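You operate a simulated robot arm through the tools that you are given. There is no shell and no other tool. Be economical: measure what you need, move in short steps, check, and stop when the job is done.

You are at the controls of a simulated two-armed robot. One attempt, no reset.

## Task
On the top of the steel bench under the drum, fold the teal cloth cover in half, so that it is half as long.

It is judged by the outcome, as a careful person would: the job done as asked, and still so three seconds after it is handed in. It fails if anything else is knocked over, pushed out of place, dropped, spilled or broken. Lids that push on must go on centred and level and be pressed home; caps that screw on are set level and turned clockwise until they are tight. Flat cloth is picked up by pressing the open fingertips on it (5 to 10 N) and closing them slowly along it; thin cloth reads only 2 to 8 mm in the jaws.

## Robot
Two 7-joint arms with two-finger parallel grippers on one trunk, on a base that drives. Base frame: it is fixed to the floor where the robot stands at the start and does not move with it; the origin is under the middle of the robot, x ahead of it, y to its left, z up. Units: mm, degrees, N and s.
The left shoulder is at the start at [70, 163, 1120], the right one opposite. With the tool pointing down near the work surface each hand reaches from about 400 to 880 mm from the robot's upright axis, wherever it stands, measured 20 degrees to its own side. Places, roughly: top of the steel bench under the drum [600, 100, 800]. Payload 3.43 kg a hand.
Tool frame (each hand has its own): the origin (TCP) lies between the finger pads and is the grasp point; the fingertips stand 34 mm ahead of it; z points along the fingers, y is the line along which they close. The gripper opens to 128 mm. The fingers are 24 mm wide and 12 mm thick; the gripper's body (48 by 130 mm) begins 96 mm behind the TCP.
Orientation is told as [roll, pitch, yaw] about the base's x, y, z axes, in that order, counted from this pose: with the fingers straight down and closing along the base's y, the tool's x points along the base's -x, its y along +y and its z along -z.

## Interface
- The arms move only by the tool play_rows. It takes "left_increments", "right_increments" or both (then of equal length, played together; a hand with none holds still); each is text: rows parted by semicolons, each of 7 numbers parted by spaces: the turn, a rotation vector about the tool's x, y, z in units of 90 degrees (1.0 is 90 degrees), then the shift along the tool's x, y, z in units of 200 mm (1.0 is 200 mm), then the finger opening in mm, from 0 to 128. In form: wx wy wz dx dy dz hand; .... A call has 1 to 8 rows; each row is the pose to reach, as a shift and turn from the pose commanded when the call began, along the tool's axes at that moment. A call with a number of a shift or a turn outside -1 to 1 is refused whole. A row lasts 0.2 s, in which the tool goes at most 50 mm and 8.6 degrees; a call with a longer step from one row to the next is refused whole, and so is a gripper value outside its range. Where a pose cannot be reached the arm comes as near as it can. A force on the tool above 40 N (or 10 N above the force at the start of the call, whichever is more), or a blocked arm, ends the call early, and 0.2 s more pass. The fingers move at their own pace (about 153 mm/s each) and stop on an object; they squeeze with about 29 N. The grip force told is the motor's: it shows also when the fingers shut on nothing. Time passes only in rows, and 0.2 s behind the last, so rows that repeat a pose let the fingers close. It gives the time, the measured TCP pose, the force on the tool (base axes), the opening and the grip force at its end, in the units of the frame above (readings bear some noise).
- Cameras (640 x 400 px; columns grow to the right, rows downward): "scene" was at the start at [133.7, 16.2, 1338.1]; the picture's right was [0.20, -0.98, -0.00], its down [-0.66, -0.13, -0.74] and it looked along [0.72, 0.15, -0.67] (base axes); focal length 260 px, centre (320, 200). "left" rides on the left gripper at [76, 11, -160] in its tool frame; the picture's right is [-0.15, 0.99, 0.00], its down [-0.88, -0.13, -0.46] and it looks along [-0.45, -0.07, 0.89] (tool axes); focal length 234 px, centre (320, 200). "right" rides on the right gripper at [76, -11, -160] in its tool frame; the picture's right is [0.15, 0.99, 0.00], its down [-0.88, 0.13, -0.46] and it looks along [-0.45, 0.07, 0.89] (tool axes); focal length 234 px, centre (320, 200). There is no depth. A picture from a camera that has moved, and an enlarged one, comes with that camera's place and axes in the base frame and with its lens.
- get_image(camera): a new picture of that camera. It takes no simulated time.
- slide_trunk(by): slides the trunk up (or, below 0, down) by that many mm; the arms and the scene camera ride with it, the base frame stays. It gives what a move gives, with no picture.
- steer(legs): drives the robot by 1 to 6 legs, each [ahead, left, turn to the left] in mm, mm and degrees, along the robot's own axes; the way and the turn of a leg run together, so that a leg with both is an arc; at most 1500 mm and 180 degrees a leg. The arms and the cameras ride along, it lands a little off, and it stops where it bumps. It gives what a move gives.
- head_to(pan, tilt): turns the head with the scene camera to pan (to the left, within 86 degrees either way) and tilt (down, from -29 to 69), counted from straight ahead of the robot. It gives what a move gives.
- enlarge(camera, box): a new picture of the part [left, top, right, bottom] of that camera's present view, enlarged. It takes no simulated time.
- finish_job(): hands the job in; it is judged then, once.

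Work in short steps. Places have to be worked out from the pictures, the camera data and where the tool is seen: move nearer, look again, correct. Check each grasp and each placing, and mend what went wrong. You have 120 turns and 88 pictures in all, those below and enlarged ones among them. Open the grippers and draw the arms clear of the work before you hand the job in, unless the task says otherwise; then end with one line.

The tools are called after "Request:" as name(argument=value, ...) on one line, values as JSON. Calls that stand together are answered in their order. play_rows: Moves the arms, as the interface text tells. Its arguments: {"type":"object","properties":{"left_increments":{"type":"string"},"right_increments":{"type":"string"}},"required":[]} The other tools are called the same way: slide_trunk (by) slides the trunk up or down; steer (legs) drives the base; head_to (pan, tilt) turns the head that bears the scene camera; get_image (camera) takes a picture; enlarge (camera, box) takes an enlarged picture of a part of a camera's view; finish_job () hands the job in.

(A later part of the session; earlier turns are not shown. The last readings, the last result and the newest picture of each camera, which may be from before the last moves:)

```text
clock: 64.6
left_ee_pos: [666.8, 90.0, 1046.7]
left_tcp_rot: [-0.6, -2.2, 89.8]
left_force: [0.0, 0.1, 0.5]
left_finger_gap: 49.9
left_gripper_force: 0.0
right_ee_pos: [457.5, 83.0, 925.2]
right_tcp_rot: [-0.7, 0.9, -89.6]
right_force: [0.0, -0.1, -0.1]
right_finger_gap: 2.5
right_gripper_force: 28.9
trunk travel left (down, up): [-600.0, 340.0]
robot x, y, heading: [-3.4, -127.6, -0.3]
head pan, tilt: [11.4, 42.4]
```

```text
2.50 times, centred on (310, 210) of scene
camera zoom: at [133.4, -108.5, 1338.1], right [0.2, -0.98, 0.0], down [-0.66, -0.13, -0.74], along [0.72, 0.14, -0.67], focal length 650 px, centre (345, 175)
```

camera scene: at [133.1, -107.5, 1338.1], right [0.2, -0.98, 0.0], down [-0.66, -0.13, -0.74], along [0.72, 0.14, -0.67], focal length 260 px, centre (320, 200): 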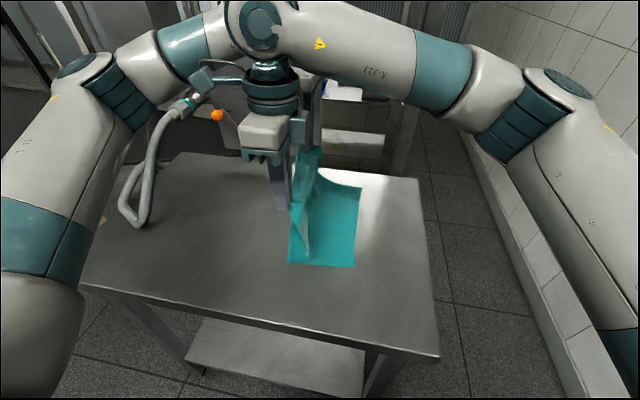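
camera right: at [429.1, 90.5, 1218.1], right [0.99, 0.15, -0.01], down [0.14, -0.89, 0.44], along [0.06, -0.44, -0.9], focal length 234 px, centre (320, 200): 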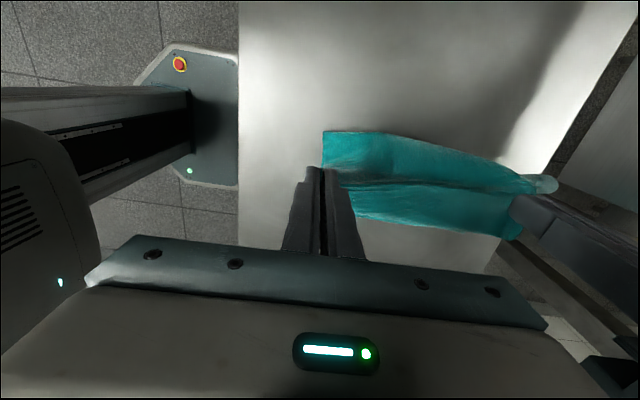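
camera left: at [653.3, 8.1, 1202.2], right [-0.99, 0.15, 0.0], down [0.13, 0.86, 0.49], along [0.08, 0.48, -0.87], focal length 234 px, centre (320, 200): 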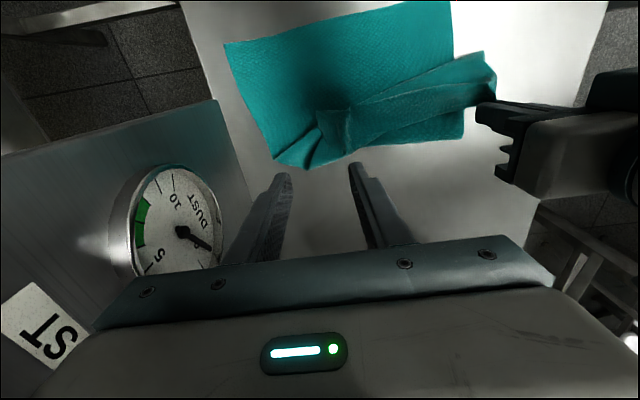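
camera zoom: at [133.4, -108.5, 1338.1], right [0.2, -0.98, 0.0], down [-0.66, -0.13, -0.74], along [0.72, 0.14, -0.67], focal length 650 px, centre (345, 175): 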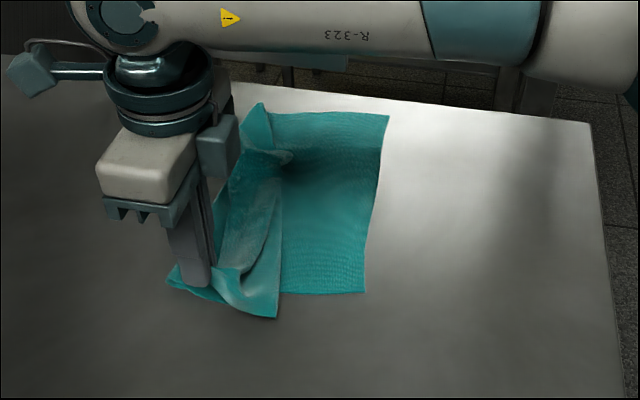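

The left is free and the right still holds its corner D. I use the right to pull D back toward +y, opening the near side so that corner A frees up too.

Request:
play_rows(right_increments="0 0 0 0.05 0 -0.15 0;0 0 0 0.15 0 -0.3 0;0 0 0 0.27 0 -0.4 0;0 0 0 0.4 0 -0.45 0;0 0 0 0.53 0 -0.45 0;0 0 0 0.65 0 -0.4 0;0 0 0 0.78 0 -0.3 0;0 0 0 0.88 0 -0.2 0", left_increments="0 0 0 0 0 -0.03 50;0 0 0 -0.1 -0.05 -0.03 50;0 0 0 -0.2 -0.1 -0.03 50;0 0 0 -0.3 -0.1 -0.03 50;0 0 0 -0.4 -0.1 -0.03 50;0 0 0 -0.5 -0.1 -0.03 50;0 0 0 -0.6 -0.1 -0.03 50;0 0 0 -0.7 -0.1 -0.03 50")

Request:
get_image(camera="left")

Request:
get_image(camera="scene")

```text
clock: 66.4
left_ee_pos: [683.9, 229.1, 1057.0]
left_tcp_rot: [-0.6, -2.1, 89.8]
left_force: [0.8, 0.0, -0.4]
left_finger_gap: 50.1
left_gripper_force: 0.0
right_ee_pos: [469.0, 173.8, 979.5]
right_tcp_rot: [-0.7, 1.0, -89.6]
right_force: [-0.6, 0.5, 0.1]
right_finger_gap: 2.4
right_gripper_force: 29.0
right hand out of reach, approached as far as the arm can: row 5, 6, 7, 8
trunk travel left (down, up): [-600.0, 340.0]
robot x, y, heading: [-1.4, -123.5, -0.1]
head pan, tilt: [11.4, 42.4]
```

```text
27 pictures are left
camera left: at [671.2, 147.7, 1214.1], right [-0.99, 0.15, -0.01], down [0.13, 0.86, 0.49], along [0.08, 0.48, -0.87], focal length 234 px, centre (320, 200)
```

left: 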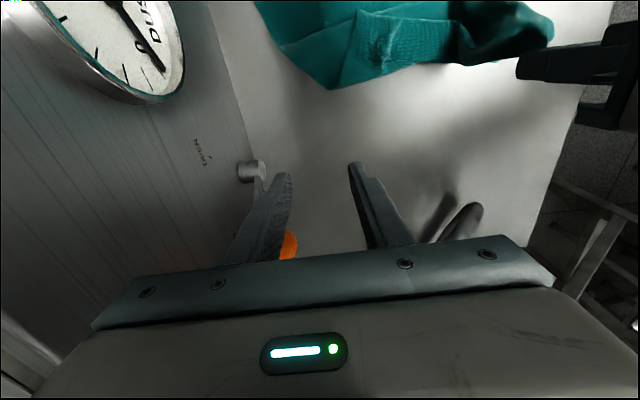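

```text
26 pictures are left
camera scene: at [132.8, -109.1, 1338.2], right [0.2, -0.98, 0.0], down [-0.66, -0.13, -0.74], along [0.72, 0.14, -0.67], focal length 260 px, centre (320, 200)
```

scene: 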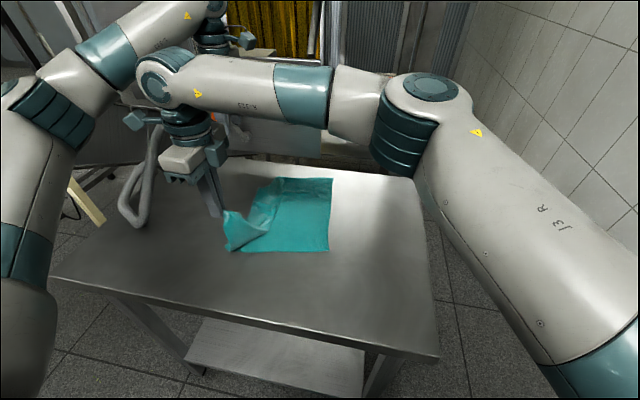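

The right hand is at its reach limit, so I drive the base 100 mm left to keep opening with D (moving the left hand back first).

Request:
play_rows(left_increments="0 0 0 0.12 0 0 50;0 0 0 0.25 0 0 50;0 0 0 0.38 0 0 50;0 0 0 0.5 0 0 50")

Request:
steer(legs=[[0, 100, 0]])

Request:
get_image(camera="scene")

Request:
get_image(camera="left")

```text
clock: 67.5
left_ee_pos: [687.2, 132.6, 1053.1]
left_tcp_rot: [-0.5, -2.1, 90.0]
left_force: [0.9, -0.4, 0.4]
left_finger_gap: 50.0
left_gripper_force: 0.0
right_ee_pos: [469.2, 172.2, 978.8]
right_tcp_rot: [-0.7, 0.5, -89.4]
right_force: [-4.6, -8.9, -1.0]
right_finger_gap: 2.5
right_gripper_force: 28.6
trunk travel left (down, up): [-600.0, 340.0]
robot x, y, heading: [2.4, -128.8, -0.0]
head pan, tilt: [11.4, 42.4]
stopped in row 4 (right hand): the force on the tool passed its limit (the readings are from after the stop); the commanded pose is now the measured one
```

```text
clock: 68.6
left_ee_pos: [686.1, 231.6, 1053.7]
left_tcp_rot: [-0.7, -2.0, 90.0]
left_force: [-0.2, -0.4, 0.6]
left_finger_gap: 50.1
left_gripper_force: 0.0
right_ee_pos: [469.3, 270.4, 978.6]
right_tcp_rot: [-0.8, 0.5, -89.4]
right_force: [-7.5, -15.9, -3.6]
right_finger_gap: 2.4
right_gripper_force: 28.9
trunk travel left (down, up): [-600.0, 340.0]
robot x, y, heading: [-3.6, -25.0, -0.3]
head pan, tilt: [11.4, 42.4]
```

```text
25 pictures are left
camera scene: at [133.7, -10.0, 1338.2], right [0.19, -0.98, 0.0], down [-0.66, -0.13, -0.74], along [0.72, 0.14, -0.67], focal length 260 px, centre (320, 200)
```

scene: 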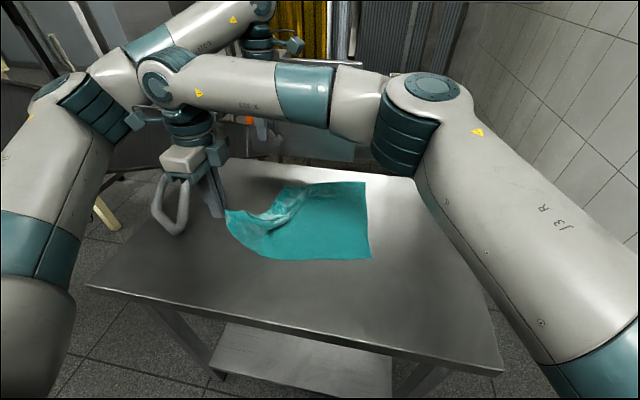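

```text
24 pictures are left
camera left: at [673.2, 150.3, 1209.5], right [-0.99, 0.15, -0.01], down [0.13, 0.86, 0.49], along [0.08, 0.48, -0.87], focal length 234 px, centre (320, 200)
```

left: 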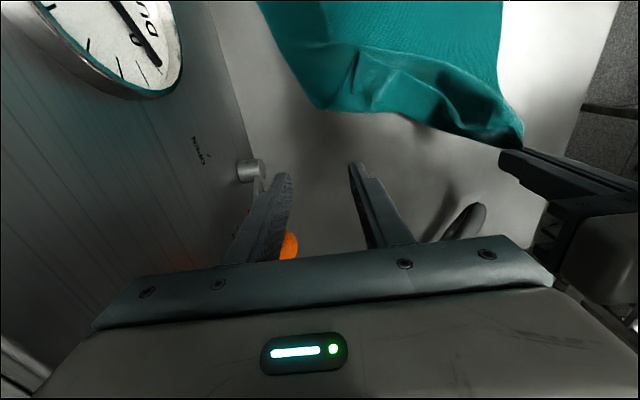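

The right hand feels about 16 N in −y, perhaps from touching the left forearm, which I had just moved toward it. I move the left away (+y and up a little) and lower the right's corner to the bench.

Request:
play_rows(left_increments="0 0 0 -0.1 0 -0.02 50;0 0 0 -0.2 0 -0.04 50;0 0 0 -0.3 0 -0.05 50;0 0 0 -0.35 0 -0.05 50")

Request:
play_rows(right_increments="0 0 0 0 0 0.1 0;0 0 0 0 0 0.2 0;0 0 0 0 0 0.3 0;0 0 0 0 0 0.4 0;0 0 0 0 0 0.4 0")

Request:
get_image(camera="scene")

```text
clock: 69.4
left_ee_pos: [687.2, 267.4, 1063.0]
left_tcp_rot: [-0.5, -1.4, 88.4]
left_force: [1.3, -11.4, 0.5]
left_finger_gap: 50.6
left_gripper_force: 0.2
right_ee_pos: [469.9, 267.9, 980.2]
right_tcp_rot: [-0.8, 0.6, -89.8]
right_force: [-1.6, 0.4, -0.1]
right_finger_gap: 2.5
right_gripper_force: 28.6
trunk travel left (down, up): [-600.0, 340.0]
robot x, y, heading: [-1.1, -25.6, -0.8]
head pan, tilt: [11.4, 42.4]
stopped in row 3 (left hand): the force on the tool passed its limit (the readings are from after the stop); the commanded pose is now the measured one
```

```text
clock: 70.6
left_ee_pos: [687.2, 267.1, 1063.1]
left_tcp_rot: [-0.4, -1.7, 88.6]
left_force: [-0.1, -17.2, -1.1]
left_finger_gap: 50.3
left_gripper_force: 0.7
right_ee_pos: [469.8, 267.6, 899.4]
right_tcp_rot: [-0.8, 0.8, -89.8]
right_force: [-1.0, -0.1, -0.4]
right_finger_gap: 2.6
right_gripper_force: 29.3
trunk travel left (down, up): [-600.0, 340.0]
robot x, y, heading: [3.0, -27.0, -0.4]
head pan, tilt: [11.4, 42.4]
```

```text
23 pictures are left
camera scene: at [133.9, -14.2, 1338.1], right [0.19, -0.98, 0.0], down [-0.66, -0.13, -0.74], along [0.73, 0.14, -0.67], focal length 260 px, centre (320, 200)
```

scene: 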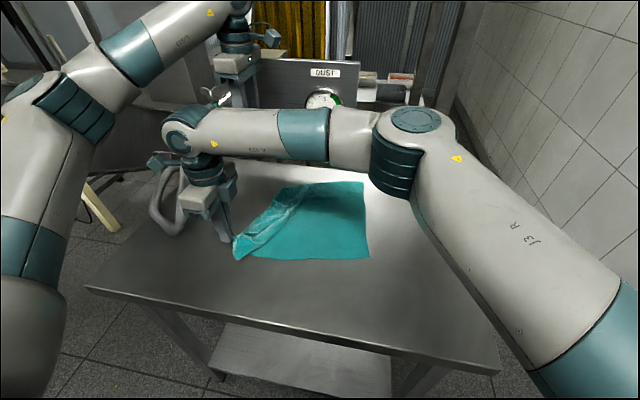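

Right is fine now. The left touches something, probably the valve or hose at its +y side, so I back it off 45 mm at once and release the right's corner on the bench.

Request:
play_rows(left_increments="0 0 0 0.1 0 0 50;0 0 0 0.2 0 0 50;0 0 0 0.22 0 0 50;0 0 0 0.22 0 0 50;0 0 0 0.22 0 0 50;0 0 0 0.22 0 0 50;0 0 0 0.22 0 0 50;0 0 0 0.22 0 0 50", right_increments="0 0 0 0 0 0.01 0;0 0 0 0 0 0.02 0;0 0 0 0 0 0.02 8;0 0 0 0 0 0.02 18;0 0 0 0 0 0.02 30;0 0 0 0 0 -0.1 30;0 0 0 0 0 -0.25 30;0 0 0 0 0 -0.45 30")

Request:
enlarge(camera="scene", box=[140, 80, 390, 280])

```text
clock: 72.3
left_ee_pos: [684.4, 225.5, 1066.3]
left_tcp_rot: [-0.9, -1.5, 88.7]
left_force: [-0.9, 0.3, 0.4]
left_finger_gap: 50.0
left_gripper_force: 0.0
right_ee_pos: [469.9, 263.9, 957.6]
right_tcp_rot: [-0.7, -0.6, -89.8]
right_force: [1.9, -0.8, -2.9]
right_finger_gap: 30.2
right_gripper_force: 0.0
trunk travel left (down, up): [-600.0, 340.0]
robot x, y, heading: [-2.9, -26.9, -0.7]
head pan, tilt: [11.4, 42.4]
stopped in row 8 (right hand): the force on the tool passed its limit (the readings are from after the stop); the commanded pose is now the measured one
```

```text
2.00 times, centred on (265, 180) of scene
camera zoom: at [133.2, -11.5, 1338.2], right [0.19, -0.98, 0.0], down [-0.66, -0.13, -0.74], along [0.73, 0.14, -0.67], focal length 520 px, centre (430, 240)
```

zoom: 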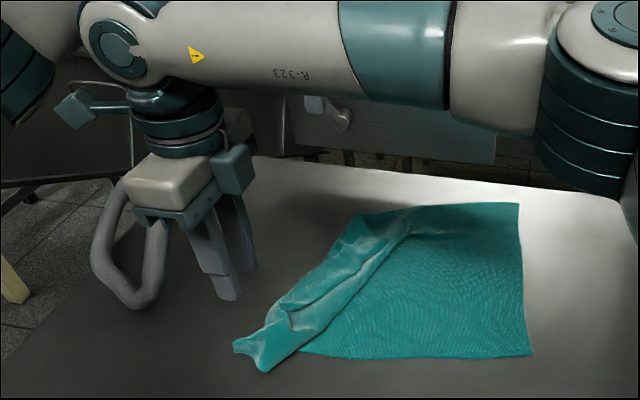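

D is released. The right stopped as it neared the left forearm, so I move it back to its own side at this height, then view the cloth from above.

Request:
play_rows(right_increments="0 0 0 -0.12 0 0.02 30;0 0 0 -0.25 0 0.02 30;0 0 0 -0.38 0 0 30;0 0 0 -0.5 0 0 30;0 0 0 -0.63 0 0 30;0 0 0 -0.76 0 0 30;0 0 0 -0.88 0 0 30;0 0 0 -1 0 0 30")

Request:
play_rows(right_increments="0 0 0 -0.2 0 -0.05 30;0 0 0 -0.4 0 -0.1 30;0 0 0 -0.6 0 -0.15 30;0 0 0 -0.8 0 -0.2 30;0 0 0 -1 0 -0.25 30")

Request:
get_image(camera="scene")

Request:
get_image(camera="left")

```text
clock: 74.1
left_ee_pos: [684.9, 225.6, 1066.2]
left_tcp_rot: [-0.9, -1.6, 88.7]
left_force: [-0.6, -0.2, 0.4]
left_finger_gap: 50.2
left_gripper_force: 0.0
right_ee_pos: [470.6, 60.7, 958.8]
right_tcp_rot: [-0.7, -0.4, -89.7]
right_force: [-0.9, -0.2, 0.1]
right_finger_gap: 30.1
right_gripper_force: 0.1
trunk travel left (down, up): [-600.0, 340.0]
robot x, y, heading: [1.8, -29.6, -0.4]
head pan, tilt: [11.4, 42.4]
```

```text
clock: 75.3
left_ee_pos: [684.1, 224.2, 1065.7]
left_tcp_rot: [-0.9, -1.5, 88.7]
left_force: [0.3, 0.1, 0.0]
left_finger_gap: 50.0
left_gripper_force: 0.1
right_ee_pos: [472.9, -136.4, 1012.1]
right_tcp_rot: [-0.7, -0.3, -89.7]
right_force: [0.2, -0.6, -0.3]
right_finger_gap: 30.3
right_gripper_force: 0.1
trunk travel left (down, up): [-600.0, 340.0]
robot x, y, heading: [0.3, -25.5, -0.4]
head pan, tilt: [11.4, 42.4]
```

```text
21 pictures are left
camera scene: at [133.3, -13.0, 1338.2], right [0.19, -0.98, 0.0], down [-0.66, -0.13, -0.74], along [0.73, 0.14, -0.67], focal length 260 px, centre (320, 200)
```

scene: 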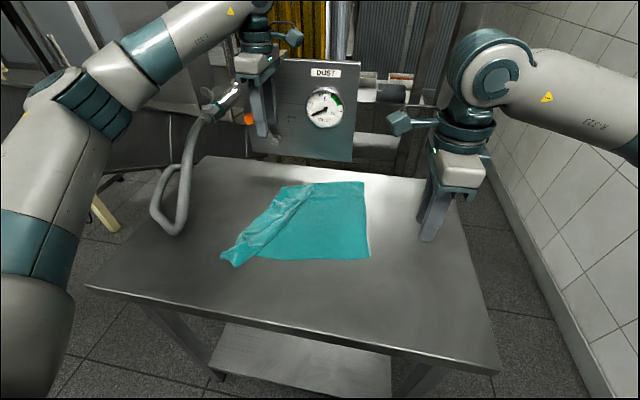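

```text
20 pictures are left
camera left: at [668.7, 145.5, 1223.2], right [-0.99, 0.17, -0.01], down [0.14, 0.86, 0.48], along [0.09, 0.47, -0.88], focal length 234 px, centre (320, 200)
```

left: 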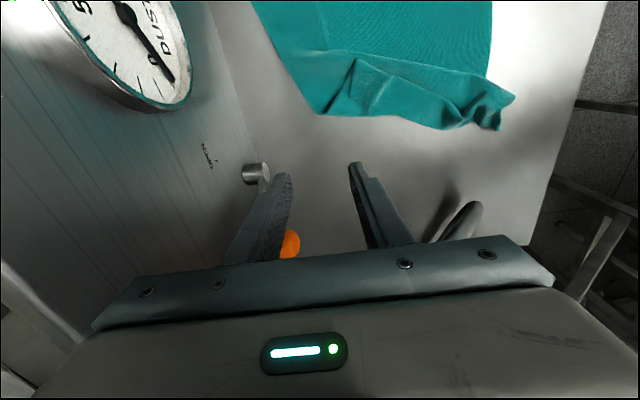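

I enlarge the left view to locate corner A and the folded strip.

Request:
enlarge(camera="left", box=[240, 0, 540, 150])

```text
2.13 times, centred on (390, 75) of left
camera zoom: at [668.7, 145.5, 1223.2], right [-0.99, 0.17, -0.01], down [0.14, 0.86, 0.48], along [0.09, 0.47, -0.88], focal length 500 px, centre (171, 467)
```

zoom: 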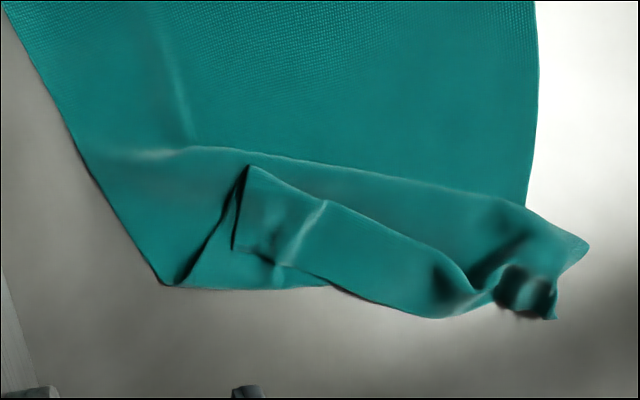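

Corner A lies folded over near (623,138), with its old pucker at about (602,170). D is near (402,223). I'll re-pinch A's pucker lightly so only the flap comes, then D with the right, and fold directly from there. I start turning the right back to yaw ≈+70 while lowering the left over the pucker.

Request:
play_rows(right_increments="0 0 -0.09 0 0 0 40;0 0 -0.18 0 0 0 40;0 0 -0.27 0 0 0 40;0 0 -0.36 0 0 0 40;0 0 -0.45 0 0 0 40;0 0 -0.54 0 0 0 40;0 0 -0.63 0 0 0 40;0 0 -0.72 0 0 0 40", left_increments="0 0 0 0.04 0.05 0.08 44;0 0 0 0.08 0.1 0.18 44;0 0 0 0.12 0.15 0.28 44;0 0 0 0.16 0.2 0.38 44;0 0 0 0.2 0.26 0.48 44;0 0 0 0.24 0.31 0.58 44;0 0 0 0.28 0.36 0.68 44;0 0 0 0.32 0.41 0.76 44")

Request:
play_rows(right_increments="0 0 -0.09 0 0 0 40;0 0 -0.18 0 0 0 40;0 0 -0.27 0 0 0 40;0 0 -0.36 0 0 0 40;0 0 -0.45 0 0 0 40;0 0 -0.54 0 0 0 40;0 0 -0.63 0 0 0 40;0 0 -0.72 0 0 0 40")

Request:
play_rows(right_increments="0 0 -0.09 0 0 0 40;0 0 -0.18 0 0 0 40;0 0 -0.27 0 0 0 40;0 0 -0.34 0 0 0 40")

Request:
get_image(camera="left")

```text
clock: 77.1
left_ee_pos: [602.9, 167.1, 912.3]
left_tcp_rot: [-0.9, -1.4, 88.6]
left_force: [0.3, 0.5, -0.9]
left_finger_gap: 44.3
left_gripper_force: 0.1
right_ee_pos: [473.1, -137.0, 1010.5]
right_tcp_rot: [-0.7, 0.5, -24.8]
right_force: [0.4, 0.0, 0.1]
right_finger_gap: 40.0
right_gripper_force: 0.1
trunk travel left (down, up): [-600.0, 340.0]
robot x, y, heading: [2.2, -25.9, -0.5]
head pan, tilt: [11.4, 42.4]
```

```text
clock: 78.9
left_ee_pos: [604.1, 167.8, 912.3]
left_tcp_rot: [-0.9, -1.5, 88.7]
left_force: [-0.4, -0.1, 0.1]
left_finger_gap: 44.0
left_gripper_force: 0.1
right_ee_pos: [472.8, -135.6, 1009.6]
right_tcp_rot: [0.2, 0.8, 39.9]
right_force: [-0.6, 0.5, 0.9]
right_finger_gap: 40.0
right_gripper_force: 0.0
trunk travel left (down, up): [-600.0, 340.0]
robot x, y, heading: [-3.5, -24.5, -0.5]
head pan, tilt: [11.4, 42.4]
```

```text
clock: 79.9
left_ee_pos: [603.3, 167.5, 911.9]
left_tcp_rot: [-0.9, -1.5, 88.6]
left_force: [0.2, -0.2, 0.1]
left_finger_gap: 44.2
left_gripper_force: 0.0
right_ee_pos: [473.0, -135.9, 1010.3]
right_tcp_rot: [0.4, 0.7, 70.6]
right_force: [-0.1, -0.3, 0.0]
right_finger_gap: 40.0
right_gripper_force: 0.2
trunk travel left (down, up): [-600.0, 340.0]
robot x, y, heading: [-0.0, -27.3, -0.4]
head pan, tilt: [11.4, 42.4]
```

```text
18 pictures are left
camera left: at [588.1, 88.4, 1069.3], right [-0.99, 0.17, -0.01], down [0.14, 0.87, 0.48], along [0.09, 0.47, -0.88], focal length 234 px, centre (320, 200)
```

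left: 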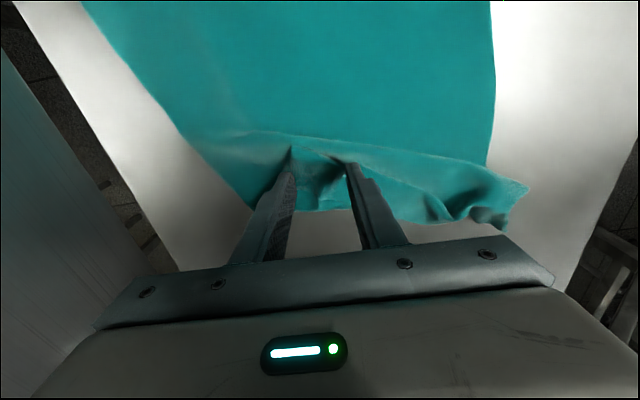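

Corner A is at (627,142), between the fingers and slightly beyond. I shift +10 mm in x and −10 mm in y, and lower to touch lightly.

Request:
play_rows(left_increments="0 0 0 0.05 -0.05 0.03 44;0 0 0 0.05 -0.05 0.08 44;0 0 0 0.05 -0.05 0.105 44;0 0 0 0.05 -0.05 0.11 44")

```text
clock: 80.9
left_ee_pos: [612.8, 158.2, 889.3]
left_tcp_rot: [-1.0, -1.5, 88.7]
left_force: [-0.8, -0.3, 0.4]
left_finger_gap: 44.0
left_gripper_force: 0.0
right_ee_pos: [471.3, -134.9, 1009.9]
right_tcp_rot: [0.5, 0.7, 70.5]
right_force: [1.2, -1.2, 0.3]
right_finger_gap: 39.8
right_gripper_force: 0.0
trunk travel left (down, up): [-600.0, 340.0]
robot x, y, heading: [0.8, -28.4, -0.4]
head pan, tilt: [11.4, 42.4]
```

Just at touch. I go 1.5 mm lower and close without pressing further.

Request:
play_rows(left_increments="0 0 0 0 0 0.008 44;0 0 0 0 0 0.008 36;0 0 0 0 0 0.008 28;0 0 0 0 0 0.008 20;0 0 0 0 0 0.008 14;0 0 0 0 0 0.008 8;0 0 0 0 0 0.008 3;0 0 0 0 0 0.008 0")

Request:
play_rows(left_increments="0 0 0 0 0 -0.05 0;0 0 0 0 0 -0.12 0;0 0 0 0 0 -0.2 0;0 0 0 -0.05 0 -0.28 0")

Request:
get_image(camera="left")

```text
clock: 82.7
left_ee_pos: [613.6, 157.1, 887.6]
left_tcp_rot: [-0.9, -1.5, 88.6]
left_force: [-0.8, -0.4, 1.3]
left_finger_gap: 2.5
left_gripper_force: 28.9
right_ee_pos: [472.3, -135.1, 1009.5]
right_tcp_rot: [0.5, 0.6, 70.4]
right_force: [0.8, -0.5, -0.2]
right_finger_gap: 40.0
right_gripper_force: 0.1
trunk travel left (down, up): [-600.0, 340.0]
robot x, y, heading: [-0.6, -26.9, -0.5]
head pan, tilt: [11.4, 42.4]
```

```text
clock: 83.7
left_ee_pos: [614.3, 166.2, 944.3]
left_tcp_rot: [-0.9, -1.4, 88.7]
left_force: [0.3, -0.6, -0.6]
left_finger_gap: 2.6
left_gripper_force: 28.4
right_ee_pos: [473.3, -135.8, 1009.6]
right_tcp_rot: [0.5, 0.6, 70.4]
right_force: [0.3, 1.0, 0.4]
right_finger_gap: 39.7
right_gripper_force: 0.0
trunk travel left (down, up): [-600.0, 340.0]
robot x, y, heading: [1.6, -26.6, -0.3]
head pan, tilt: [11.4, 42.4]
```

```text
17 pictures are left
camera left: at [597.6, 87.1, 1100.7], right [-0.99, 0.17, -0.01], down [0.14, 0.87, 0.48], along [0.09, 0.47, -0.88], focal length 234 px, centre (320, 200)
```

left: 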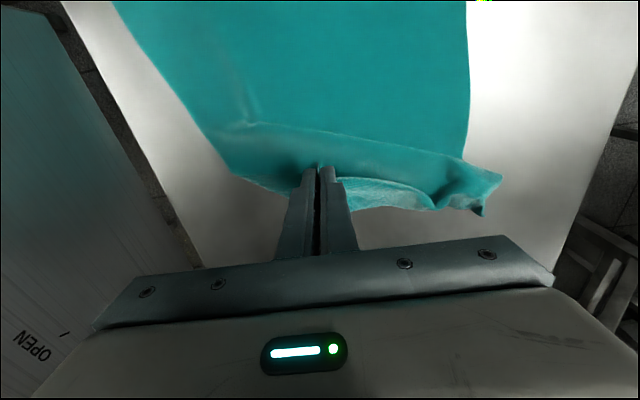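

The grip holds at 2.6 mm. I pull A toward +y/+x to open the flap, which also tests whether the lower layer stays put.

Request:
play_rows(left_increments="0 0 0 -0.08 -0.03 0 0;0 0 0 -0.16 -0.06 0 0;0 0 0 -0.24 -0.09 0 0;0 0 0 -0.32 -0.12 0 0;0 0 0 -0.4 -0.15 0 0;0 0 0 -0.4 -0.15 0.1 0")

Request:
get_image(camera="scene")

Request:
get_image(camera="left")

```text
clock: 85.1
left_ee_pos: [645.0, 247.1, 925.6]
left_tcp_rot: [-0.7, -1.3, 88.6]
left_force: [0.9, -0.3, 0.5]
left_finger_gap: 2.4
left_gripper_force: 28.8
right_ee_pos: [473.3, -135.2, 1010.1]
right_tcp_rot: [0.6, 0.7, 70.5]
right_force: [-0.3, 0.4, 0.6]
right_finger_gap: 40.0
right_gripper_force: 0.0
trunk travel left (down, up): [-600.0, 340.0]
robot x, y, heading: [2.3, -26.5, -0.5]
head pan, tilt: [11.4, 42.4]
```

```text
16 pictures are left
camera scene: at [134.2, -11.3, 1338.1], right [0.19, -0.98, 0.0], down [-0.66, -0.13, -0.74], along [0.72, 0.14, -0.67], focal length 260 px, centre (320, 200)
```

scene: 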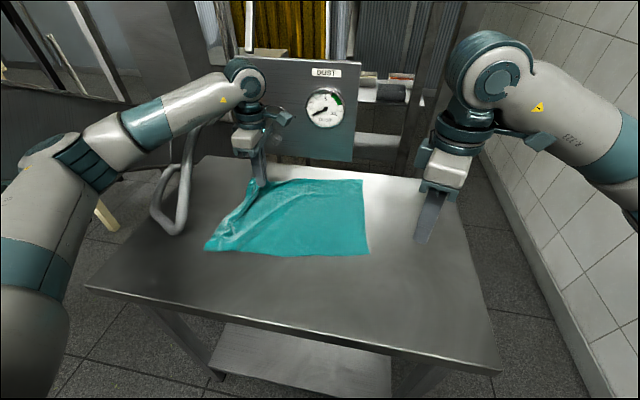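

```text
15 pictures are left
camera left: at [629.6, 168.0, 1082.5], right [-0.99, 0.17, -0.01], down [0.14, 0.87, 0.48], along [0.09, 0.47, -0.88], focal length 234 px, centre (320, 200)
```

left: 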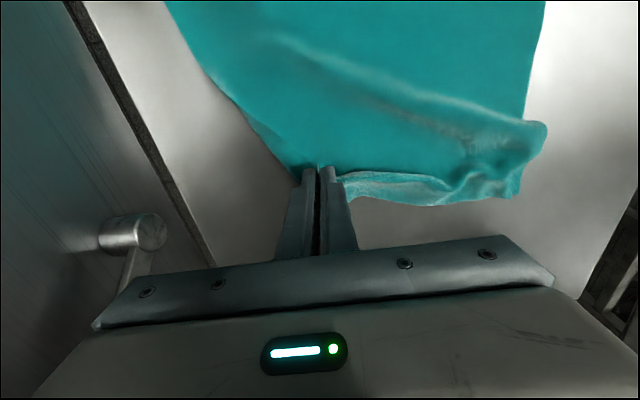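

A opened out cleanly and the cloth is nearly flat: C≈(498,−54), B≈(771,−17), D≈(437,320). D is beyond the right hand's reach, so I'll translate the cloth first. The right pinches the middle of the right edge at about (620,−25), then both hands drag it together toward −y.

Request:
play_rows(right_increments="0 0 0 -0.12 -0.08 0.05 40;0 0 0 -0.25 -0.16 0.1 40;0 0 0 -0.38 -0.25 0.18 40;0 0 0 -0.5 -0.33 0.27 40;0 0 0 -0.62 -0.42 0.36 40;0 0 0 -0.72 -0.49 0.46 40;0 0 0 -0.765 -0.51 0.56 40;0 0 0 -0.765 -0.51 0.6 40")

Request:
get_image(camera="right")

```text
clock: 86.9
left_ee_pos: [644.4, 246.3, 925.4]
left_tcp_rot: [-0.9, -1.4, 88.7]
left_force: [0.8, -0.1, 0.1]
left_finger_gap: 2.6
left_gripper_force: 29.1
right_ee_pos: [582.7, -53.3, 941.0]
right_tcp_rot: [0.5, 0.6, 70.3]
right_force: [0.4, 0.4, 0.0]
right_finger_gap: 39.9
right_gripper_force: 0.0
right hand out of reach, approached as far as the arm can: row 5, 6, 7, 8
trunk travel left (down, up): [-600.0, 340.0]
robot x, y, heading: [2.3, -28.7, -0.5]
head pan, tilt: [11.4, 42.4]
```

```text
14 pictures are left
camera right: at [570.5, -126.8, 1100.8], right [-0.98, 0.19, 0.01], down [0.18, 0.88, 0.45], along [0.08, 0.44, -0.89], focal length 234 px, centre (320, 200)
```

right: 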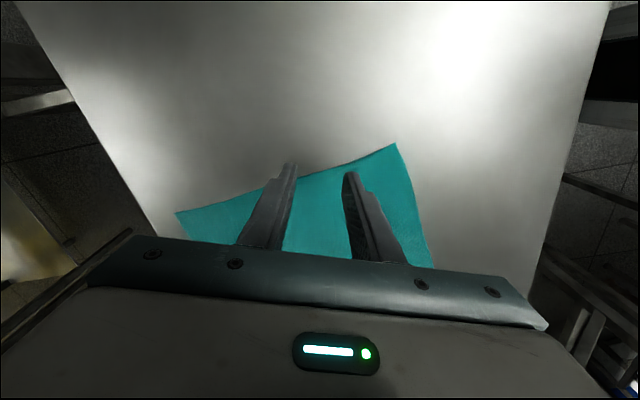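

The right is at its wrist limit at yaw 70. I relax its yaw to about 42° and go down near (590,−22) on the right edge.

Request:
play_rows(right_increments="0 0 0.08 -0.03 0 0 40;0 0 0.16 -0.07 0 0.05 40;0 0 0.24 -0.11 0.01 0.1 40;0 0 0.31 -0.155 0.01 0.16 40;0 0 0.31 -0.155 0.01 0.22 40;0 0 0.31 -0.155 0.01 0.26 40;0 0 0.31 -0.155 0.01 0.265 40;0 0 0.31 -0.155 0.01 0.265 40")

```text
clock: 88.7
left_ee_pos: [644.5, 247.2, 924.9]
left_tcp_rot: [-0.8, -1.4, 88.5]
left_force: [0.2, -0.2, 0.6]
left_finger_gap: 2.8
left_gripper_force: 28.8
right_ee_pos: [595.2, -24.5, 885.3]
right_tcp_rot: [0.0, 0.8, 42.5]
right_force: [-0.3, -0.3, 0.1]
right_finger_gap: 40.2
right_gripper_force: 0.0
trunk travel left (down, up): [-600.0, 340.0]
robot x, y, heading: [1.3, -28.3, -0.1]
head pan, tilt: [11.4, 42.4]
```

No contact yet at 885. I press 2.5 mm further.

Request:
play_rows(right_increments="0 0 0 0 0 0.007 40;0 0 0 0 0 0.013 40;0 0 0 0 0 0.013 40")

```text
clock: 89.5
left_ee_pos: [644.5, 246.8, 926.8]
left_tcp_rot: [-0.9, -1.5, 88.7]
left_force: [1.3, -0.7, -0.5]
left_finger_gap: 2.8
left_gripper_force: 29.0
right_ee_pos: [594.0, -24.8, 885.8]
right_tcp_rot: [0.1, 0.7, 42.5]
right_force: [2.6, 0.4, 12.6]
right_finger_gap: 39.9
right_gripper_force: 0.2
trunk travel left (down, up): [-600.0, 340.0]
robot x, y, heading: [0.2, -26.1, -0.2]
head pan, tilt: [11.4, 42.4]
```

12 N on a single layer is fine, so I close slowly.

Request:
play_rows(right_increments="0 0 0 0 0 -0.003 34;0 0 0 0 0 -0.003 29;0 0 0 0 0 -0.003 24;0 0 0 0 0 -0.003 19;0 0 0 0 0 -0.003 14;0 0 0 0 0 -0.003 9;0 0 0 0 0 -0.003 4;0 0 0 0 0 -0.003 0")

```text
clock: 91.3
left_ee_pos: [644.8, 246.2, 926.7]
left_tcp_rot: [-0.9, -1.5, 88.7]
left_force: [-0.5, -0.8, 0.1]
left_finger_gap: 3.0
left_gripper_force: 29.1
right_ee_pos: [592.0, -25.6, 885.6]
right_tcp_rot: [0.1, 0.8, 42.4]
right_force: [0.1, -0.3, 14.3]
right_finger_gap: 2.3
right_gripper_force: 28.7
trunk travel left (down, up): [-600.0, 340.0]
robot x, y, heading: [-0.4, -26.2, -0.4]
head pan, tilt: [11.4, 42.4]
```

Gripped. I drag the cloth with both hands together by about −130 mm in y and −10 mm in x.

Request:
play_rows(right_increments="0 0 0 0.02 -0.02 -0.03 0;0 0 0 0.08 -0.075 -0.03 0;0 0 0 0.15 -0.14 -0.03 0;0 0 0 0.22 -0.205 -0.03 0;0 0 0 0.29 -0.27 -0.03 0;0 0 0 0.36 -0.335 -0.03 0;0 0 0 0.43 -0.4 -0.03 0;0 0 0 0.475 -0.445 -0.03 0", left_increments="0 0 0 0.02 0 0 0;0 0 0 0.1 0.005 0 0;0 0 0 0.2 0.015 0 0;0 0 0 0.3 0.025 0 0;0 0 0 0.4 0.035 0 0;0 0 0 0.5 0.04 0 0;0 0 0 0.6 0.045 0 0;0 0 0 0.65 0.05 0 0")

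Request:
get_image(camera="scene")

```text
clock: 93.1
left_ee_pos: [631.3, 116.0, 921.4]
left_tcp_rot: [-1.0, -1.5, 88.7]
left_force: [-0.2, 0.1, 0.3]
left_finger_gap: 2.5
left_gripper_force: 28.4
right_ee_pos: [583.8, -155.3, 890.9]
right_tcp_rot: [0.2, 0.8, 42.5]
right_force: [0.7, -0.3, -0.1]
right_finger_gap: 2.2
right_gripper_force: 29.0
trunk travel left (down, up): [-600.0, 340.0]
robot x, y, heading: [-3.7, -30.5, -0.4]
head pan, tilt: [11.4, 42.4]
```

```text
13 pictures are left
camera scene: at [133.6, -12.0, 1338.2], right [0.19, -0.98, 0.0], down [-0.66, -0.13, -0.74], along [0.73, 0.14, -0.67], focal length 260 px, centre (320, 200)
```

scene: 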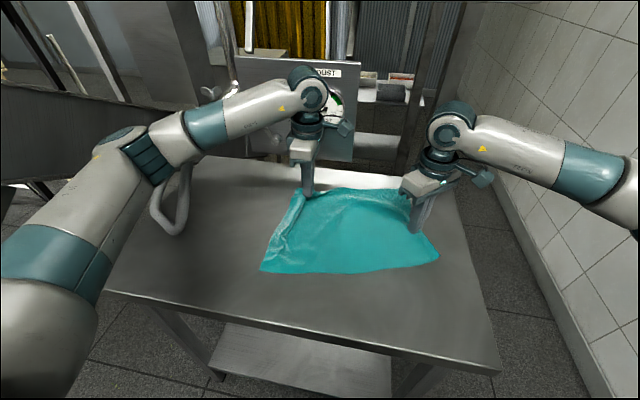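

The cloth has moved but is rotated about 15°. I counter-rotate it: right hand −70 mm in x, left hand +35 mm in x and +35 mm in y, taking up slack too.

Request:
play_rows(right_increments="0 0 0 0.05 0.04 0 0;0 0 0 0.1 0.08 0 0;0 0 0 0.15 0.12 0 0;0 0 0 0.2 0.16 0 0;0 0 0 0.24 0.19 0 0;0 0 0 0.275 0.218 0 0", left_increments="0 0 0 -0.03 -0.03 0 0;0 0 0 -0.06 -0.06 0 0;0 0 0 -0.09 -0.09 0 0;0 0 0 -0.12 -0.12 0 0;0 0 0 -0.15 -0.15 0 0;0 0 0 -0.175 -0.175 0.08 0")

Request:
get_image(camera="scene")

```text
clock: 94.5
left_ee_pos: [667.6, 150.2, 908.0]
left_tcp_rot: [-0.8, -1.4, 88.5]
left_force: [-0.6, -3.6, -0.8]
left_finger_gap: 2.3
left_gripper_force: 29.1
right_ee_pos: [515.1, -159.4, 892.7]
right_tcp_rot: [0.2, 0.8, 42.6]
right_force: [1.3, 2.9, 0.3]
right_finger_gap: 2.2
right_gripper_force: 29.0
trunk travel left (down, up): [-600.0, 340.0]
robot x, y, heading: [0.3, -26.6, -0.2]
head pan, tilt: [11.4, 42.4]
```

```text
12 pictures are left
camera scene: at [134.0, -11.2, 1338.1], right [0.19, -0.98, 0.0], down [-0.66, -0.13, -0.74], along [0.72, 0.14, -0.67], focal length 260 px, centre (320, 200)
```

scene: 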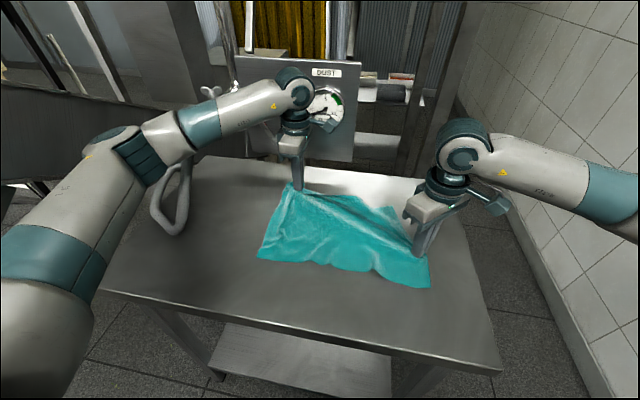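

The near side is now straight: C≈(442,−180), D≈(442,190). The far-right corner B is pulled in to about (667,−120). I release the right, turn it toward yaw ≈15° and move it to B to pull that corner out.

Request:
play_rows(right_increments="0 0 0 0 0 0 15;0 0 0 0 0 0 36;0 0 0.04 -0.02 0 -0.1 36;0 0 0.1 -0.15 -0.05 -0.15 36;0 0 0.16 -0.3 -0.1 -0.15 36;0 0 0.22 -0.45 -0.17 -0.15 36;0 0 0.28 -0.57 -0.22 -0.13 36;0 0 0.3 -0.65 -0.25 -0.1 36")

Request:
get_image(camera="right")

```text
clock: 96.3
left_ee_pos: [667.9, 150.9, 908.9]
left_tcp_rot: [-0.9, -1.3, 88.6]
left_force: [0.2, -0.1, 0.1]
left_finger_gap: 2.7
left_gripper_force: 28.9
right_ee_pos: [644.8, -107.7, 912.0]
right_tcp_rot: [-0.4, 0.8, 15.5]
right_force: [-0.2, 0.5, 0.3]
right_finger_gap: 35.9
right_gripper_force: 0.1
trunk travel left (down, up): [-600.0, 340.0]
robot x, y, heading: [-0.3, -26.9, -0.4]
head pan, tilt: [11.4, 42.4]
```

```text
11 pictures are left
camera right: at [576.5, -136.8, 1071.4], right [-0.4, 0.91, 0.0], down [0.82, 0.36, 0.44], along [0.41, 0.18, -0.9], focal length 234 px, centre (320, 200)
```

right: 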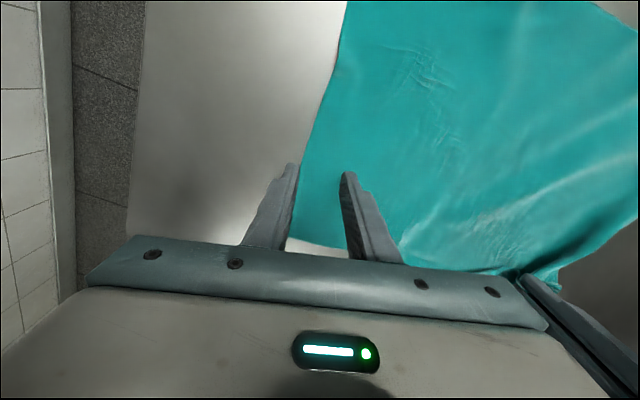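

B is at (733,−105). The edge is straight but the side is skewed about 65 mm. I pinch near B at (695,−92).

Request:
play_rows(right_increments="0 0 0 -0.13 0.005 0 36;0 0 0 -0.26 0.01 0.05 36;0 0 0 -0.26 0.01 0.1 36;0 0 0 -0.26 0.01 0.13 36;0 0 0 -0.26 0.01 0.14 36;0 0 0 -0.26 0.01 0.14 36")

```text
clock: 97.7
left_ee_pos: [665.7, 151.7, 909.3]
left_tcp_rot: [-0.9, -1.4, 88.8]
left_force: [-0.2, -0.2, -0.1]
left_finger_gap: 2.7
left_gripper_force: 29.7
right_ee_pos: [694.0, -92.0, 884.6]
right_tcp_rot: [-0.2, 0.6, 15.5]
right_force: [2.1, -0.5, 15.1]
right_finger_gap: 36.3
right_gripper_force: 0.1
trunk travel left (down, up): [-600.0, 340.0]
robot x, y, heading: [0.3, -27.1, -0.4]
head pan, tilt: [11.4, 42.4]
```

Pressed. I close, then drag B by about −65 mm in y.

Request:
play_rows(right_increments="0 0 0 0 0 -0.004 30;0 0 0 0 0 -0.004 24;0 0 0 0 0 -0.004 18;0 0 0 0 0 -0.004 12;0 0 0 0 0 -0.004 7;0 0 0 0 0 -0.004 2;0 0 0 0 0 -0.004 0;0 0 0 0 0 -0.004 0")

Request:
play_rows(right_increments="0 0 0 0 0 -0.03 0;0 0 0 0.03 -0.07 -0.03 0;0 0 0 0.06 -0.14 -0.03 0;0 0 0 0.1 -0.22 -0.03 0;0 0 0 0.135 -0.3 -0.03 0;0 0 0 0.135 -0.3 -0.01 0")

Request:
get_image(camera="scene")

```text
clock: 99.5
left_ee_pos: [665.5, 151.9, 909.7]
left_tcp_rot: [-1.0, -1.4, 88.7]
left_force: [-0.3, 0.1, -0.2]
left_finger_gap: 2.6
left_gripper_force: 28.7
right_ee_pos: [692.4, -92.8, 884.9]
right_tcp_rot: [-0.3, 0.5, 15.5]
right_force: [1.2, -1.2, 23.5]
right_finger_gap: 2.1
right_gripper_force: 28.6
trunk travel left (down, up): [-600.0, 340.0]
robot x, y, heading: [-0.3, -26.0, -0.3]
head pan, tilt: [11.4, 42.4]
```

```text
clock: 100.7
left_ee_pos: [665.2, 141.1, 909.8]
left_tcp_rot: [-1.2, -0.6, 87.8]
left_force: [1.9, -22.4, -1.6]
left_finger_gap: 2.7
left_gripper_force: 29.1
right_ee_pos: [683.0, -145.9, 892.6]
right_tcp_rot: [0.7, 0.3, 16.3]
right_force: [-0.3, 22.4, 1.8]
right_finger_gap: 2.4
right_gripper_force: 29.2
trunk travel left (down, up): [-600.0, 340.0]
robot x, y, heading: [2.3, -29.6, -0.3]
head pan, tilt: [11.4, 42.4]
stopped in row 6 (left hand): the force on the tool passed its limit (the readings are from after the stop); the commanded pose is now the measured one
```

```text
10 pictures are left
camera scene: at [133.6, -12.0, 1338.2], right [0.19, -0.98, 0.0], down [-0.66, -0.13, -0.74], along [0.73, 0.14, -0.67], focal length 260 px, centre (320, 200)
```

scene: 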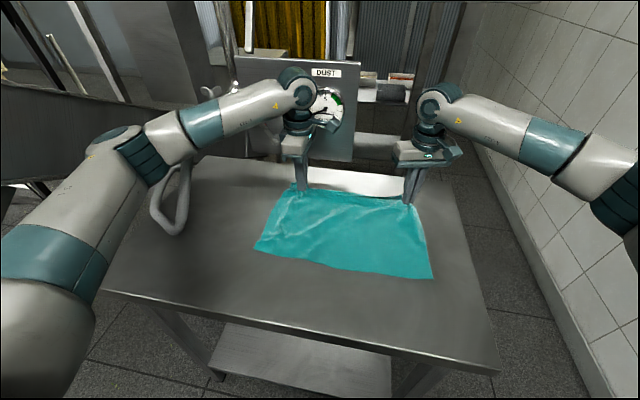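

The cloth is now practically flat: D≈(468,202), C≈(469,−188). The left pinch sits about 40 mm inside the edge, which would leave a turned-under strip, so I release both hands and re-grip corners A and D right at the edge. The right moves over toward D.

Request:
play_rows(left_increments="0 0 0 0 0 0.06 0;0 0 0 0 0 0.08 15;0 0 0 0 0 0.08 36;0 0 0 0 0 0 40;0 0 0 0 0 -0.1 40;0 0 0 -0.05 0 -0.2 40;0 0 0 -0.1 0 -0.2 40;0 0 0 -0.15 0 -0.2 40", right_increments="0 0 0 0 0 0.01 15;0 0 0 0 0 0 36;0 0 -0.04 0.02 0.02 -0.15 40;0 0 -0.13 0.14 0.18 -0.22 40;0 0 -0.22 0.26 0.35 -0.29 40;0 0 -0.31 0.38 0.52 -0.36 40;0 0 -0.4 0.5 0.68 -0.43 40;0 0 -0.49 0.63 0.84 -0.5 40")

Request:
get_image(camera="left")

```text
clock: 102.5
left_ee_pos: [665.5, 174.8, 950.0]
left_tcp_rot: [-1.1, -0.9, 88.1]
left_force: [0.8, 0.0, -0.1]
left_finger_gap: 40.2
left_gripper_force: 0.0
right_ee_pos: [514.3, -21.3, 994.5]
right_tcp_rot: [0.5, 0.1, 60.1]
right_force: [-0.3, 0.2, -0.4]
right_finger_gap: 39.9
right_gripper_force: 0.1
trunk travel left (down, up): [-600.0, 340.0]
robot x, y, heading: [2.6, -26.4, -0.4]
head pan, tilt: [11.4, 42.4]
```

```text
9 pictures are left
camera left: at [649.8, 98.3, 1108.7], right [-0.98, 0.18, -0.02], down [0.15, 0.87, 0.47], along [0.1, 0.46, -0.88], focal length 234 px, centre (320, 200)
```

left: 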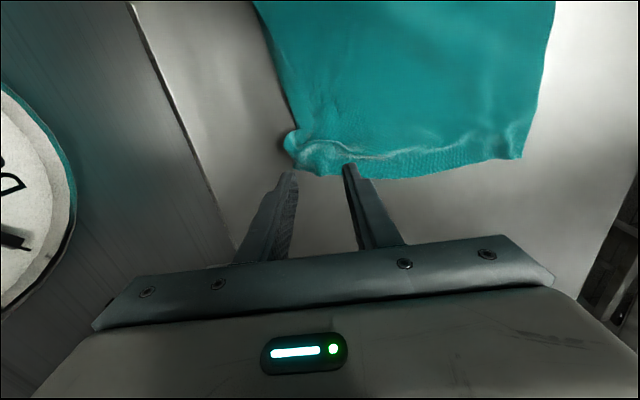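

The left edge is clear: A corner ≈(696,186), edge y≈204 at x=650, D≈(448,218). Pinch targets are left (655,192) and right (484,207), and I move both just above.

Request:
play_rows(right_increments="0 0 -0.02 -0.11 0.09 0.02 40;0 0 -0.04 -0.23 0.18 0.05 40;0 0 -0.06 -0.34 0.27 0.09 40;0 0 -0.08 -0.46 0.36 0.14 40;0 0 -0.1 -0.58 0.45 0.2 40;0 0 -0.12 -0.7 0.54 0.27 40;0 0 -0.14 -0.81 0.63 0.35 40;0 0 -0.16 -0.91 0.7 0.45 40", left_increments="0 0 0 -0.02 0.02 0.03 40;0 0 0 -0.05 0.04 0.07 40;0 0 0 -0.08 0.05 0.1 40;0 0 0 -0.08 0.05 0.15 40;0 0 0 -0.08 0.05 0.2 40;0 0 0 -0.08 0.05 0.24 40;0 0 0 -0.08 0.05 0.26 40;0 0 0 -0.08 0.05 0.28 40")

Request:
get_image(camera="right")

```text
clock: 104.3
left_ee_pos: [658.8, 191.5, 892.4]
left_tcp_rot: [-1.0, -0.8, 88.1]
left_force: [-0.1, 0.3, 0.2]
left_finger_gap: 39.9
left_gripper_force: 0.0
right_ee_pos: [486.2, 205.8, 904.4]
right_tcp_rot: [0.6, 0.1, 74.5]
right_force: [-0.5, 0.4, 0.1]
right_finger_gap: 40.0
right_gripper_force: 0.1
trunk travel left (down, up): [-600.0, 340.0]
robot x, y, heading: [0.2, -27.8, -0.5]
head pan, tilt: [11.4, 42.4]
```

```text
8 pictures are left
camera right: at [478.1, 131.4, 1062.4], right [-0.99, 0.12, 0.01], down [0.12, 0.88, 0.46], along [0.05, 0.45, -0.89], focal length 234 px, centre (320, 200)
```

right: 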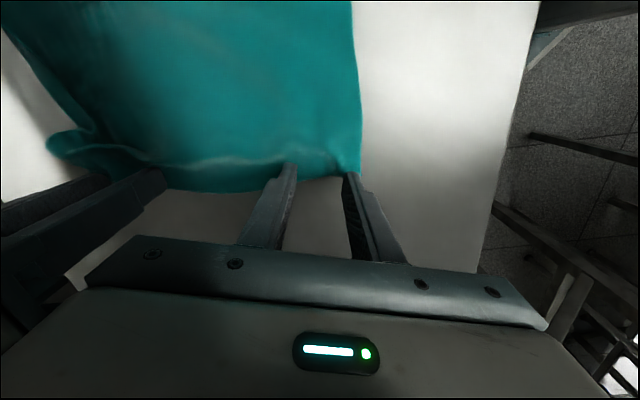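

D corner is at (448,212), as expected. I lower both to contact.

Request:
play_rows(right_increments="0 0 0 0.015 0 0.04 40;0 0 0 0.015 0 0.08 40;0 0 0 0.015 0 0.098 40;0 0 0 0.015 0 0.098 40", left_increments="0 0 0 0 0 0.01 40;0 0 0 0 0 0.02 40;0 0 0 0 0 0.032 40;0 0 0 0 0 0.032 40")

```text
clock: 105.3
left_ee_pos: [657.0, 192.2, 887.9]
left_tcp_rot: [-1.0, -0.8, 88.1]
left_force: [0.2, -0.1, 0.0]
left_finger_gap: 39.9
left_gripper_force: 0.0
right_ee_pos: [483.9, 203.7, 885.7]
right_tcp_rot: [0.6, -0.1, 74.4]
right_force: [1.5, 0.9, 10.4]
right_finger_gap: 40.2
right_gripper_force: 0.1
trunk travel left (down, up): [-600.0, 340.0]
robot x, y, heading: [-0.4, -22.8, -0.4]
head pan, tilt: [11.4, 42.4]
```

Right is at 10 N. The left is not quite touching, so I press it 3 mm more.

Request:
play_rows(left_increments="0 0 0 0 0 0.008 40;0 0 0 0 0 0.015 40;0 0 0 0 0 0.015 40")

```text
clock: 106.1
left_ee_pos: [658.5, 190.9, 886.9]
left_tcp_rot: [-1.1, -0.8, 88.1]
left_force: [-0.5, 0.1, 4.6]
left_finger_gap: 39.5
left_gripper_force: 0.1
right_ee_pos: [482.8, 202.6, 885.3]
right_tcp_rot: [0.6, -0.1, 74.5]
right_force: [1.1, 1.8, 14.0]
right_finger_gap: 40.5
right_gripper_force: 0.6
trunk travel left (down, up): [-600.0, 340.0]
robot x, y, heading: [-0.0, -24.5, -0.5]
head pan, tilt: [11.4, 42.4]
```

I close both slowly, with the left following down a touch.

Request:
play_rows(left_increments="0 0 0 0 0 0.004 34;0 0 0 0 0 0.006 29;0 0 0 0 0 0.008 24;0 0 0 0 0 0.008 19;0 0 0 0 0 0.008 14;0 0 0 0 0 0.008 9;0 0 0 0 0 0.008 4;0 0 0 0 0 0.008 0", right_increments="0 0 0 0 0 0 34;0 0 0 0 0 0 29;0 0 0 0 0 0 24;0 0 0 0 0 0 19;0 0 0 0 0 0 14;0 0 0 0 0 0 9;0 0 0 0 0 0 4;0 0 0 0 0 0 0")

```text
clock: 107.9
left_ee_pos: [656.5, 191.9, 885.4]
left_tcp_rot: [-1.1, -1.0, 88.0]
left_force: [-6.3, 0.4, 36.0]
left_finger_gap: 3.1
left_gripper_force: 29.2
right_ee_pos: [481.9, 201.5, 886.5]
right_tcp_rot: [0.5, -0.1, 74.4]
right_force: [5.6, -1.1, 1.4]
right_finger_gap: 1.2
right_gripper_force: 28.4
trunk travel left (down, up): [-600.0, 340.0]
robot x, y, heading: [-3.2, -28.4, -0.4]
head pan, tilt: [11.4, 42.4]
```

Both grips read cloth. I lift in a taut arc about the fold line y≈12, up to vertical, and check.

Request:
play_rows(left_increments="0 0 0 0.013 0 -0.155 0;0 0 0 0.054 0 -0.31 0;0 0 0 0.12 -0.01 -0.45 0;0 0 0 0.22 -0.02 -0.58 0;0 0 0 0.345 -0.03 -0.7 0;0 0 0 0.49 -0.04 -0.79 0;0 0 0 0.65 -0.05 -0.85 0;0 0 0 0.82 -0.05 -0.88 0", right_increments="0 0 0 0.013 -0.004 -0.155 0;0 0 0 0.052 -0.015 -0.31 0;0 0 0 0.114 -0.04 -0.45 0;0 0 0 0.208 -0.075 -0.58 0;0 0 0 0.326 -0.12 -0.7 0;0 0 0 0.464 -0.17 -0.79 0;0 0 0 0.614 -0.22 -0.85 0;0 0 0 0.777 -0.265 -0.88 0")

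Request:
get_image(camera="scene")

```text
clock: 109.7
left_ee_pos: [662.0, 24.1, 1055.1]
left_tcp_rot: [-1.0, -1.0, 88.2]
left_force: [0.1, -0.8, -0.5]
left_finger_gap: 2.5
left_gripper_force: 29.2
right_ee_pos: [496.7, 33.1, 1061.7]
right_tcp_rot: [0.8, 0.0, 74.6]
right_force: [-0.1, -1.3, -0.7]
right_finger_gap: 1.5
right_gripper_force: 28.7
trunk travel left (down, up): [-600.0, 340.0]
robot x, y, heading: [0.7, -28.1, -0.4]
head pan, tilt: [11.4, 42.4]
```

```text
7 pictures are left
camera scene: at [133.8, -14.6, 1338.1], right [0.19, -0.98, 0.0], down [-0.66, -0.13, -0.74], along [0.73, 0.14, -0.67], focal length 260 px, centre (320, 200)
```

scene: 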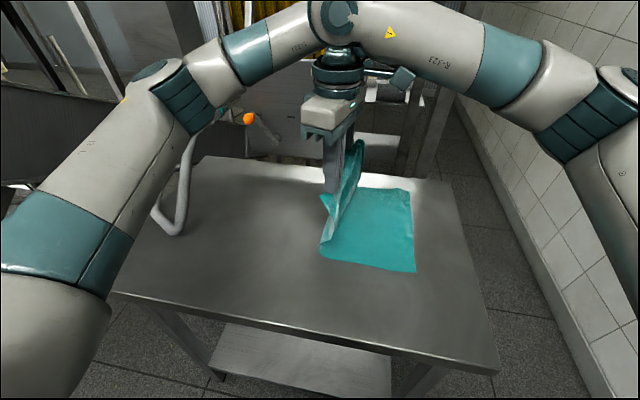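

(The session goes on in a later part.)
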